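You operate a simulated robot arm through the tools that you are given. There is no shell and no other tool. Be economical: measure what you need, move in short steps, check, and stop when the job is done.

You run a simulated robot arm. Do the job below in one go: nothing can be reset, and whatever is moved stays where it is left.

Task
Fetch the green-capped tube and stand it on top of the orange spool.

Only the result counts: the job must be done as asked and must still hold three seconds after the hand-in. Knocking over, shifting, dropping, spilling or breaking anything else fails it.

Robot
A 6-joint arm with a two-finger parallel gripper, fixed in place. Base frame: the origin is at the foot of the arm, x ahead of it, y to its left, z up. Units: mm, degrees, N and s.
With the tool pointing down near the work surface it reaches from about 240 to 640 mm from the base axis. Its first joint turns from -66.0 to 66.0 degrees. Payload 2.7 kg.
The TCP is the grasp point between the finger pads, 23 mm short of the fingertips. In the tool frame z runs along the fingers and y along their closing line. Largest opening 94 mm; finger width 38, thickness 10; the body of the gripper, 54 by 96 mm, starts 39 mm behind the TCP.
Orientation is told as [roll, pitch, yaw] about the base's x, y, z axes, in that order, counted from this pose: with the fingers straight down and closing along the base's y, the tool's x points along the base's -x, its y along +y and its z along -z.

Tools
- The arm moves only by the tool play_rows. Its argument "rows" is a list of rows, each an object (a shift or turn left out is 0, a gripper value left out holds the last) with "delta_pos": the shift along the tool's x, y, z in units of 30 mm (1.0 is 30 mm), a list of three; "delta_rot": the turn, a rotation vector about the tool's x, y, z in units of 8 degrees (1.0 is 8 degrees), a list of three; "claw": the closure, from 0 (fully open) to 1 (shut). In form: [{"delta_pos": [x, y, z], "delta_rot": [rx, ry, rz], "claw": claw}, ...]. A call has 1 to 12 rows; each row shifts and turns the commanded pose from where the row before left it, along the tool's axes as they then stand. A call with a number of a shift or a turn outside -1 to 1 is refused whole. Rows are played at 5 a second. More than 50 mm and 8.6 degrees between two rows, or a gripper value outside its range, and nothing of the call is played. Where a pose cannot be reached the arm comes as near as it can. A force on the tool above 40 N (or 10 N above the force at the start of the call, whichever is more), or a blocked arm, ends the call early, and 0.2 s more pass. The fingers move at their own pace (about 45 mm/s each) and stop on an object; they squeeze with about 38 N. The grip force told is the motor's: it shows also when the fingers shut on nothing. Time passes only in rows, and 0.2 s behind the last, so rows that do not move let the fingers close. The reply holds the time, the measured pose of the TCP, the force on the tool along the base axes, the opening and the grip force, in the units named above and with some noise.
- Cameras (640 x 400 px; columns grow to the right, rows downward): "scene" is fixed at [46.5, -417.9, 1422.2]; the picture's right is [0.94, -0.35, 0.00], its down [-0.17, -0.44, -0.88] and it looks along [0.31, 0.82, -0.47] (base axes); focal length 330 px, centre (320, 200). "wrist" rides on the gripper at [-39, 0, -44] in the tool frame; the picture's right is [0.00, -1.00, 0.00], its down [0.97, 0.00, -0.24] and it looks along [0.24, 0.00, 0.97] (tool axes); focal length 218 px, centre (320, 200). There is no depth. A picture from a camera that has moved, and an enlarged one, comes with that camera's place and axes in the base frame and with its lens. The place of the scene camera against the robot may be out by one fixed shift of up to 12 mm in any direction.
- snapshot(camera): a new picture of that camera. The clock stands still meanwhile.
- close_up(camera, box): a new picture of the part [left, top, right, bottom] of that camera's present view, enlarged. The clock stands still meanwhile.
- finish_job(): hands the job in; it is judged then, once.

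Go step by step. Nothing tells you positions but the pictures and the camera data: compare them with the known pose of the tool, close in by small moves and look again before you grip or let go. The budget is 90 turns and 42 pictures, counting those below and the enlarged ones. Unless the task says otherwise, let go and move clear before handing in, and close with one line.

The tools are called after ">>>" as name(argument=value, ...) on one line, values as JSON. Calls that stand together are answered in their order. play_rows: Moves the arm, as the interface text tells. Its arguments: {"type":"object","properties":{"rows":{"type":"array"}},"required":["rows"]} The other tools are called the same way: snapshot (camera) takes a picture; close_up (camera, box) takes an enlarged picture of a part of a camera's view; finish_job () hands the job in.

At the start:

```text
clock: 0.0
tool_pos: [262.2, 331.9, 1119.4]
tcp_rot: [0.1, 0.1, 0.0]
wrist_force: [0.0, -0.7, -0.1]
gripper_width: 93.8
grip_force: 0.0
```

scene: 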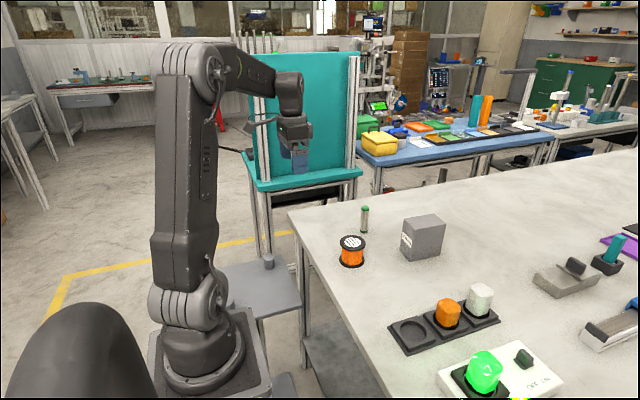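
wrist: 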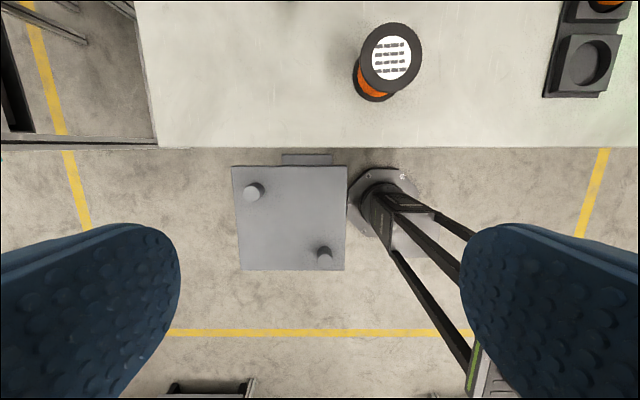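

The spool looks to be near (388, 238) and the green-capped tube near (500, 374), close to the edge of reach. I'll take an enlarged view first.

>>> close_up(camera="scene", box=[300, 180, 460, 280])

```text
4.00 times, centred on (380, 230) of scene
camera zoom: at [46.5, -417.9, 1422.2], right [0.94, -0.35, 0.0], down [-0.17, -0.44, -0.88], along [0.31, 0.82, -0.47], focal length 1318 px, centre (80, 80)
```

zoom: 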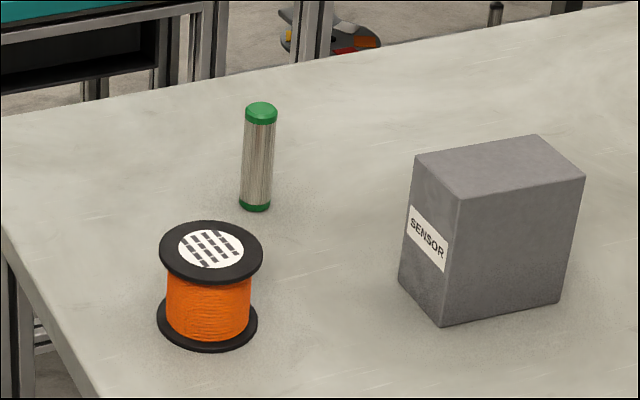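

The tube is about 27 mm wide and 90 mm tall, standing near (500, 374). The spool is about 73 mm wide with its top near z 888, at (396, 249). I'll move partway above the tube and look with the wrist camera.

>>> play_rows(rows=[{"delta_pos": [-0.83, 0.175, 0.46], "claw": 0}, {"delta_pos": [-0.83, 0.175, 0.46]}, {"delta_pos": [-0.83, 0.175, 0.46]}, {"delta_pos": [-0.83, 0.175, 0.46]}, {"delta_pos": [-0.83, 0.175, 0.46]}, {"delta_pos": [-0.83, 0.175, 0.46]}, {"delta_pos": [-0.83, 0.175, 0.46]}, {"delta_pos": [-0.83, 0.175, 0.46]}, {}])

>>> snapshot(camera="wrist")

```text
clock: 2.0
tool_pos: [463.9, 375.2, 1009.8]
tcp_rot: [0.1, 0.0, 0.0]
wrist_force: [-0.2, 0.3, -0.8]
gripper_width: 94.1
grip_force: 0.1
```

```text
38 pictures are left
camera wrist: at [502.6, 374.0, 1055.3], right [0.0, -1.0, 0.0], down [-0.97, 0.0, 0.24], along [-0.24, 0.0, -0.97], focal length 218 px, centre (320, 200)
```

wrist: 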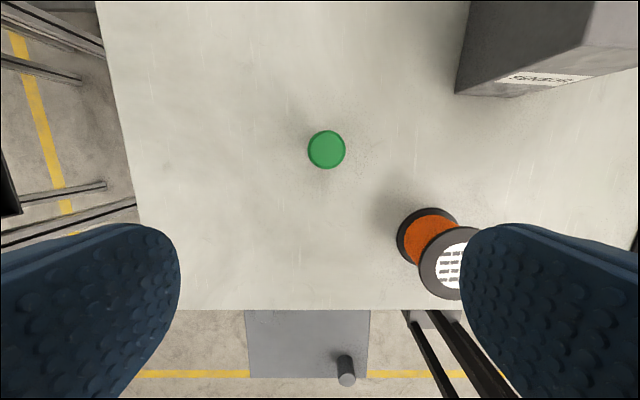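

The wrist view puts the tube axis at about (500, 370), cap about 25 mm. I'll centre over it, then look before going down.

>>> play_rows(rows=[{"delta_pos": [-0.6, -0.085, 0.4]}, {"delta_pos": [-0.615, -0.085, 0.4]}, {}])

>>> snapshot(camera="wrist")

>>> close_up(camera="scene", box=[280, 120, 440, 280])

```text
clock: 2.8
tool_pos: [498.3, 367.9, 985.3]
tcp_rot: [0.1, 0.1, 0.0]
wrist_force: [-0.4, 0.2, 0.5]
gripper_width: 94.2
grip_force: 0.1
```

```text
37 pictures are left
camera wrist: at [538.0, 367.5, 1029.9], right [0.0, -1.0, 0.0], down [-0.97, 0.0, 0.24], along [-0.24, 0.0, -0.97], focal length 218 px, centre (320, 200)
```

wrist: 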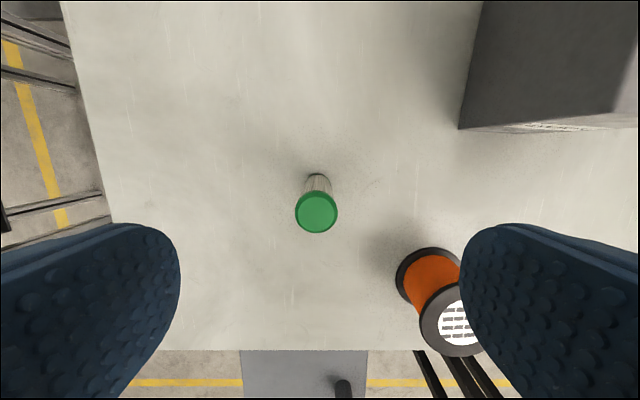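

```text
2.50 times, centred on (360, 200) of scene
camera zoom: at [46.5, -417.9, 1422.2], right [0.94, -0.35, 0.0], down [-0.17, -0.44, -0.88], along [0.31, 0.82, -0.47], focal length 824 px, centre (220, 200)
```

zoom: 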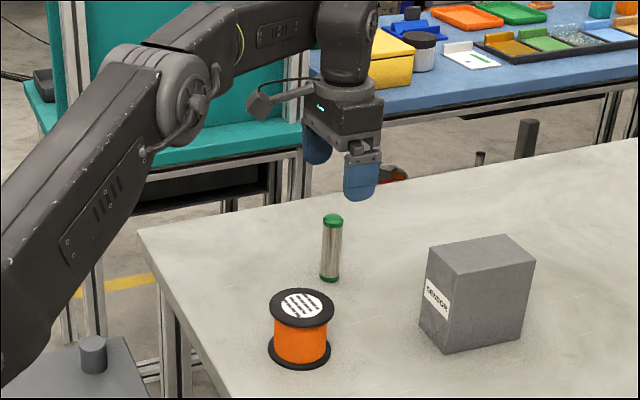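

Tube top is about z 907 and its axis about (500.4, 369.8). I'll descend to z ≈ 880 with open fingers, which is clear of the spool and the box.

>>> play_rows(rows=[{"delta_pos": [-0.08, 0.04, 0.5]}, {"delta_pos": [0, 0, 0.6]}, {"delta_pos": [0, 0, 0.6]}, {"delta_pos": [0, 0, 0.6]}, {"delta_pos": [0, 0, 0.6]}, {"delta_pos": [0, 0, 0.6]}, {}])

>>> snapshot(camera="wrist")

>>> close_up(camera="scene", box=[310, 160, 430, 270])

```text
clock: 4.4
tool_pos: [502.2, 369.7, 879.1]
tcp_rot: [0.0, -0.1, 0.0]
wrist_force: [0.3, 0.3, 0.0]
gripper_width: 94.0
grip_force: 0.0
```

```text
35 pictures are left
camera wrist: at [541.1, 368.8, 924.0], right [0.0, -1.0, 0.0], down [-0.97, 0.0, 0.24], along [-0.24, 0.0, -0.97], focal length 218 px, centre (320, 200)
```

wrist: 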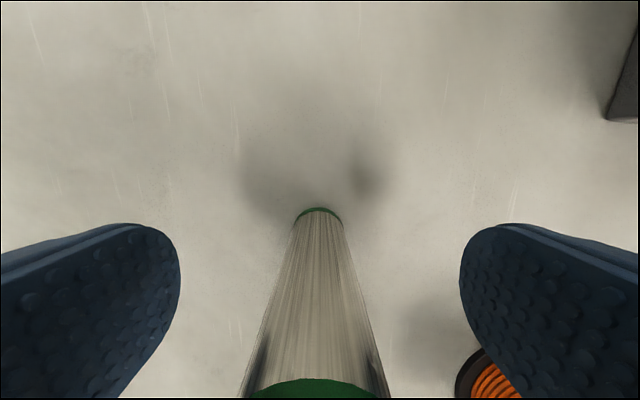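

```text
3.64 times, centred on (370, 215) of scene
camera zoom: at [46.5, -417.9, 1422.2], right [0.94, -0.35, 0.0], down [-0.17, -0.44, -0.88], along [0.31, 0.82, -0.47], focal length 1198 px, centre (138, 146)
```

zoom: 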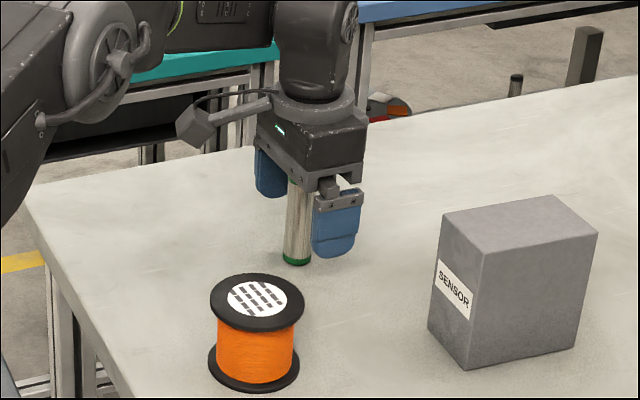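

The tube sits centred between the fingers. I'll close on it.

>>> play_rows(rows=[{"claw": 1}, {"claw": 1}, {"claw": 1}, {"claw": 1}, {"claw": 1}, {"claw": 1}])

```text
clock: 5.8
tool_pos: [501.6, 368.4, 879.6]
tcp_rot: [0.0, 0.0, -0.1]
wrist_force: [0.0, -0.5, 0.4]
gripper_width: 23.7
grip_force: 37.5
```

Gripped at about 24 mm. I'll lift straight up 110 mm and check.

>>> play_rows(rows=[{"delta_pos": [0, 0, -0.3]}, {"delta_pos": [0, 0, -0.5]}, {"delta_pos": [0, 0, -0.7]}, {"delta_pos": [0, 0, -0.7]}, {"delta_pos": [0, 0, -0.7]}, {"delta_pos": [0, 0, -0.7]}, {}])

>>> snapshot(camera="wrist")

>>> close_up(camera="scene", box=[290, 120, 430, 280])

```text
clock: 7.4
tool_pos: [500.6, 371.5, 988.4]
tcp_rot: [0.0, 0.0, 0.0]
wrist_force: [-0.4, -0.2, -1.4]
gripper_width: 24.2
grip_force: 37.7
```

```text
33 pictures are left
camera wrist: at [539.3, 370.0, 1033.1], right [0.0, -1.0, 0.0], down [-0.97, 0.0, 0.24], along [-0.24, 0.0, -0.97], focal length 218 px, centre (320, 200)
```

wrist: 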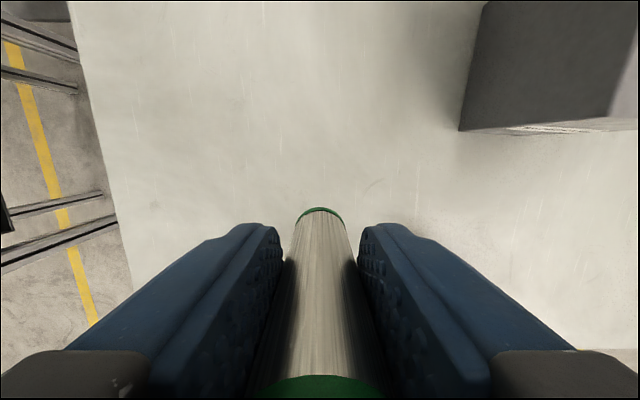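

```text
2.50 times, centred on (360, 200) of scene
camera zoom: at [46.5, -417.9, 1422.2], right [0.94, -0.35, 0.0], down [-0.17, -0.44, -0.88], along [0.31, 0.82, -0.47], focal length 824 px, centre (220, 200)
```

zoom: 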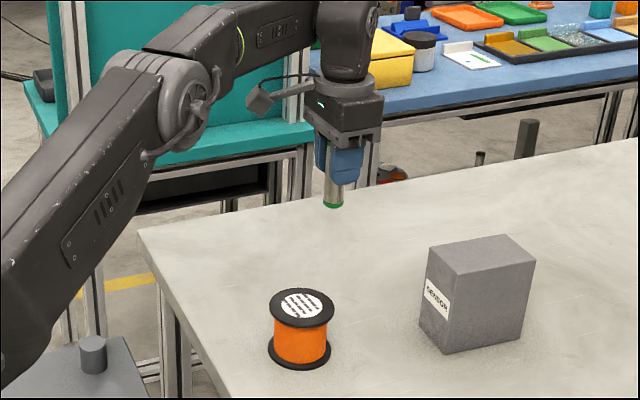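

The tube hangs straight, and its bottom is well above spool height. I'll move to a viewpoint behind the spool so the wrist camera looks down on its top.

>>> play_rows(rows=[{"delta_pos": [0.333, -0.25, -0.25]}, {"delta_pos": [0.667, -0.5, -0.25]}, {"delta_pos": [0.667, -0.5, 0]}, {"delta_pos": [0.667, -0.5, 0]}, {"delta_pos": [0.667, -0.5, 0]}, {"delta_pos": [0.667, -0.5, 0]}, {"delta_pos": [0.667, -0.5, 0]}, {"delta_pos": [0.667, -0.5, 0]}, {"delta_pos": [0.333, -0.25, 0]}, {}, {}])

>>> snapshot(camera="wrist")

```text
clock: 9.8
tool_pos: [340.7, 250.0, 1002.9]
tcp_rot: [-0.1, 0.0, 0.0]
wrist_force: [-0.5, -0.4, -0.9]
gripper_width: 24.1
grip_force: 37.8
```

```text
31 pictures are left
camera wrist: at [379.8, 249.3, 1048.2], right [0.0, -1.0, 0.0], down [-0.97, 0.0, 0.24], along [-0.24, 0.0, -0.97], focal length 218 px, centre (320, 200)
```

wrist: 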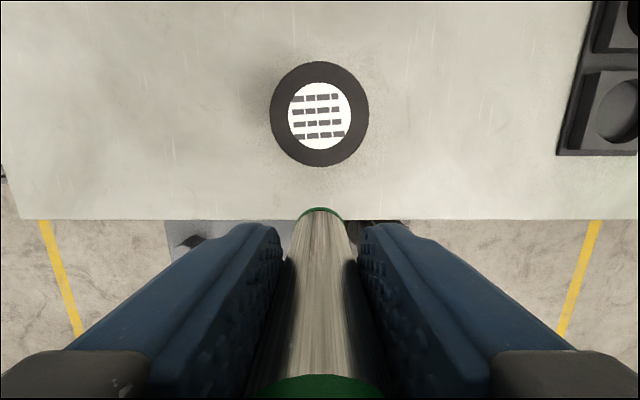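

From the combined views, the spool top is near z 880, centred at about (400.4, 249.4). The tube bottom is 60 mm below the TCP. I'll move over the spool, lower to about 12 mm above it, and check.

>>> play_rows(rows=[{"delta_pos": [-0.4, 0, 0]}, {"delta_pos": [-0.6, 0, 0]}, {"delta_pos": [-0.6, 0, 0]}, {"delta_pos": [-0.4, 0, 0]}, {"delta_pos": [0, 0, 0.5]}, {"delta_pos": [0, 0, 0.5]}, {"delta_pos": [0, 0, 0.35]}, {}, {}])

>>> close_up(camera="scene", box=[310, 200, 400, 280])

>>> snapshot(camera="wrist")

```text
clock: 11.8
tool_pos: [400.4, 249.4, 963.8]
tcp_rot: [0.0, 0.0, -0.1]
wrist_force: [0.4, 0.2, -1.4]
gripper_width: 24.0
grip_force: 38.1
```

```text
5.00 times, centred on (355, 240) of scene
camera zoom: at [46.5, -417.9, 1422.2], right [0.94, -0.35, 0.0], down [-0.17, -0.44, -0.88], along [0.31, 0.82, -0.47], focal length 1648 px, centre (145, 0)
```

zoom: 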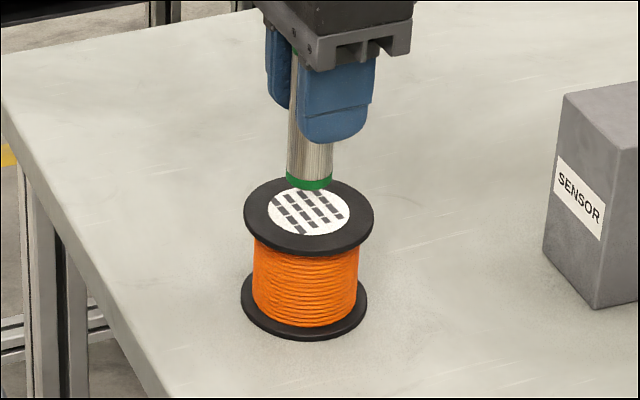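

```text
29 pictures are left
camera wrist: at [439.7, 249.3, 1007.8], right [0.0, -1.0, 0.0], down [-0.97, 0.0, 0.24], along [-0.24, 0.0, -0.97], focal length 218 px, centre (320, 200)
```

wrist: 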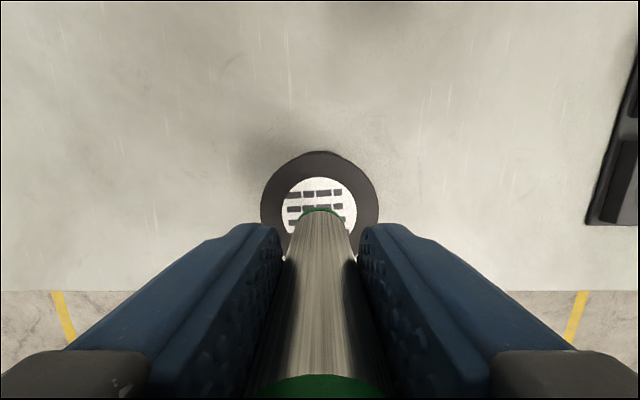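

The tube is centred over the spool top, with a gap of roughly 18–24 mm. I'll lower 13 mm more, then look again.

>>> play_rows(rows=[{"delta_pos": [0, 0, 0.25]}, {"delta_pos": [0, 0, 0.18]}, {}, {}])

>>> close_up(camera="scene", box=[325, 220, 385, 270])

```text
clock: 12.8
tool_pos: [400.4, 248.5, 949.7]
tcp_rot: [0.0, 0.0, 0.1]
wrist_force: [0.1, 0.1, -0.6]
gripper_width: 24.1
grip_force: 37.8
```

```text
8.00 times, centred on (355, 245) of scene
camera zoom: at [46.5, -417.9, 1422.2], right [0.94, -0.35, 0.0], down [-0.17, -0.44, -0.88], along [0.31, 0.82, -0.47], focal length 2637 px, centre (40, -160)
```

zoom: 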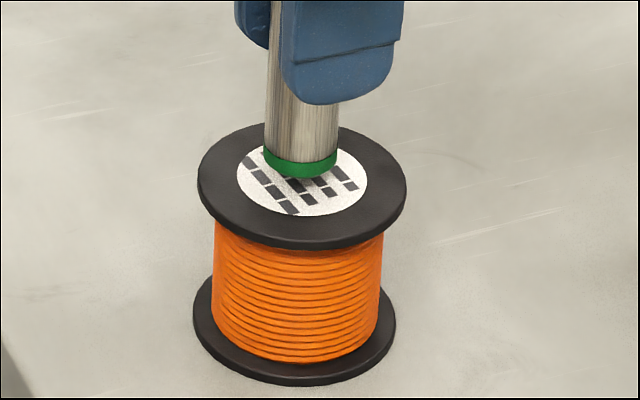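

The remaining gap is about 8 mm and the centring is good. I'll lower in small steps, watching the force.

>>> play_rows(rows=[{"delta_pos": [0, 0, 0.05]}, {"delta_pos": [0, 0, 0.05]}, {"delta_pos": [0, 0, 0.05]}, {"delta_pos": [0, 0, 0.05]}, {}, {}])

>>> close_up(camera="scene", box=[325, 220, 385, 270])

```text
clock: 14.2
tool_pos: [401.1, 248.6, 944.9]
tcp_rot: [0.0, 0.0, 0.0]
wrist_force: [0.3, 1.3, -1.1]
gripper_width: 24.1
grip_force: 37.7
```

```text
8.00 times, centred on (355, 245) of scene
camera zoom: at [46.5, -417.9, 1422.2], right [0.94, -0.35, 0.0], down [-0.17, -0.44, -0.88], along [0.31, 0.82, -0.47], focal length 2637 px, centre (40, -160)
```

zoom: 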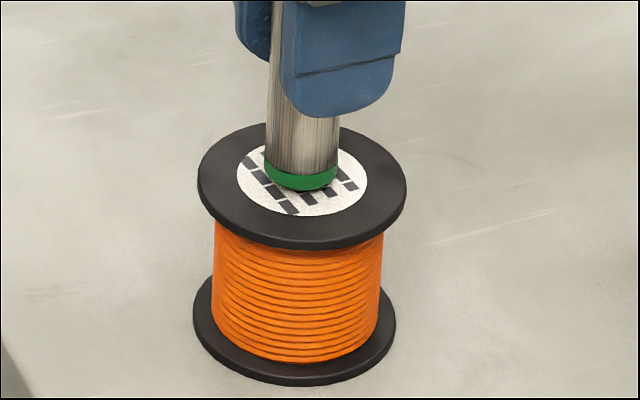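

About 3 mm to go with no contact yet. I'll go down in sub-millimetre steps.

>>> play_rows(rows=[{"delta_pos": [0, 0, 0.03]}, {"delta_pos": [0, 0, 0.03]}, {}])

```text
clock: 15.0
tool_pos: [399.9, 248.7, 942.4]
tcp_rot: [-0.1, 0.0, 0.0]
wrist_force: [0.8, -0.7, -0.7]
gripper_width: 24.3
grip_force: 38.0
```

Still no contact, so I'll keep going down.

>>> play_rows(rows=[{"delta_pos": [0, 0, 0.03]}, {}, {}])

```text
clock: 15.8
tool_pos: [401.2, 249.3, 941.5]
tcp_rot: [0.1, -0.2, 0.0]
wrist_force: [-4.5, -1.6, 11.5]
gripper_width: 24.1
grip_force: 37.9
```

Contact: about 11 N upward. I'll relax by a fraction of a millimetre and check before letting go.

>>> play_rows(rows=[{"delta_pos": [0, 0, -0.01]}, {}, {}])

>>> close_up(camera="scene", box=[325, 210, 385, 270])

```text
clock: 16.6
tool_pos: [401.0, 249.7, 941.1]
tcp_rot: [0.1, -0.1, 0.1]
wrist_force: [-1.4, 0.0, 9.1]
gripper_width: 23.9
grip_force: 38.3
```

```text
6.67 times, centred on (355, 240) of scene
camera zoom: at [46.4, -417.9, 1422.2], right [0.94, -0.35, 0.0], down [-0.17, -0.44, -0.88], along [0.31, 0.82, -0.47], focal length 2197 px, centre (87, -67)
```

zoom: 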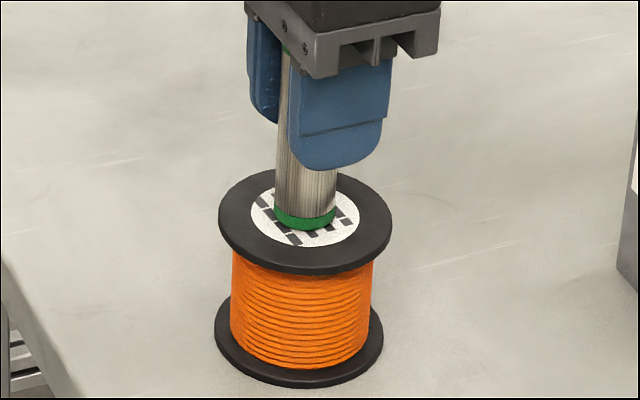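

The tube is seated and centred. I'll relax slightly more and open gently.

>>> play_rows(rows=[{"delta_pos": [0, 0, -0.01]}, {}, {"claw": 0.7}, {"claw": 0.6}, {"claw": 0.4}, {"claw": 0.2}, {"claw": 0.2}, {"claw": 0.2}])

>>> snapshot(camera="wrist")

>>> close_up(camera="scene", box=[325, 210, 385, 270])

```text
clock: 18.4
tool_pos: [401.0, 249.4, 941.8]
tcp_rot: [0.0, 0.0, 0.0]
wrist_force: [-0.1, 0.1, -0.7]
gripper_width: 75.1
grip_force: 0.1
```

```text
25 pictures are left
camera wrist: at [440.0, 248.8, 986.3], right [0.0, -1.0, 0.0], down [-0.97, 0.0, 0.24], along [-0.24, 0.0, -0.97], focal length 218 px, centre (320, 200)
```

wrist: 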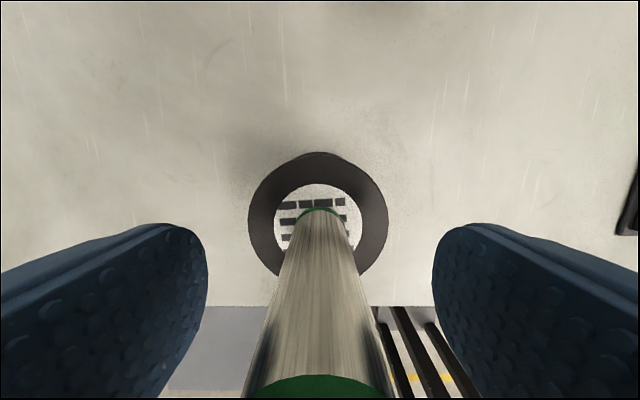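

```text
6.67 times, centred on (355, 240) of scene
camera zoom: at [46.5, -417.9, 1422.2], right [0.94, -0.35, 0.0], down [-0.17, -0.44, -0.88], along [0.31, 0.82, -0.47], focal length 2197 px, centre (87, -67)
```

zoom: 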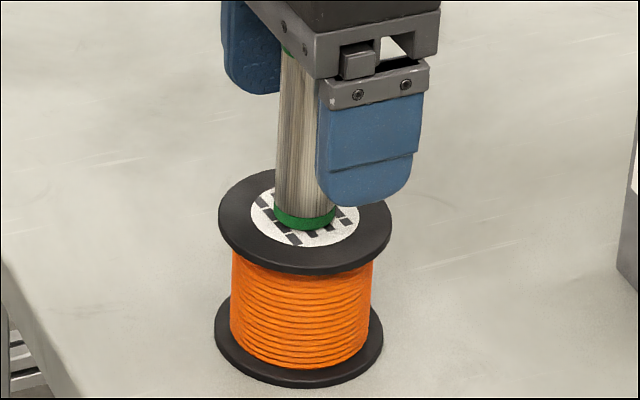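

The tube stands free on the spool. I'll rise straight up clear of it.

>>> play_rows(rows=[{"delta_pos": [0, 0, -0.3], "claw": 0}, {"delta_pos": [0, 0, -0.6]}, {"delta_pos": [0, 0, -0.8]}, {"delta_pos": [0, 0, -0.8]}, {"delta_pos": [0, 0, -0.8]}, {"delta_pos": [0, 0, -0.6]}, {}, {}, {}])

>>> snapshot(camera="scene")

```text
clock: 20.4
tool_pos: [402.2, 248.5, 1057.7]
tcp_rot: [0.0, 0.0, 0.1]
wrist_force: [-0.5, 0.8, -0.4]
gripper_width: 93.9
grip_force: 0.1
```

```text
23 pictures are left
```

scene: 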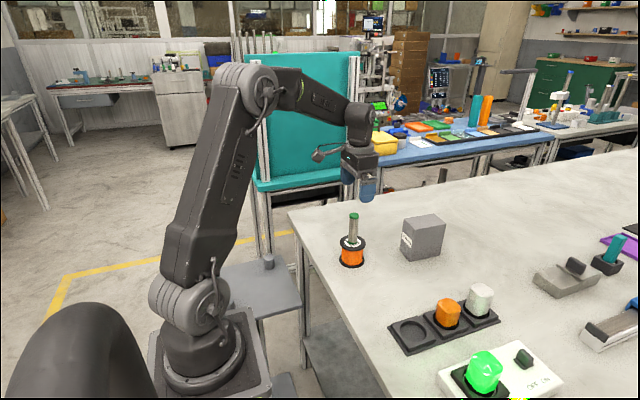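

The tube stands upright on the spool, the gripper is clear and everything else is where it was, so I'm handing in.

>>> finish_job()

```text
The job is handed in.
```

The green-capped tube is standing upright, centred on top of the orange spool; the gripper is clear, nothing else was moved, and the job is handed in.
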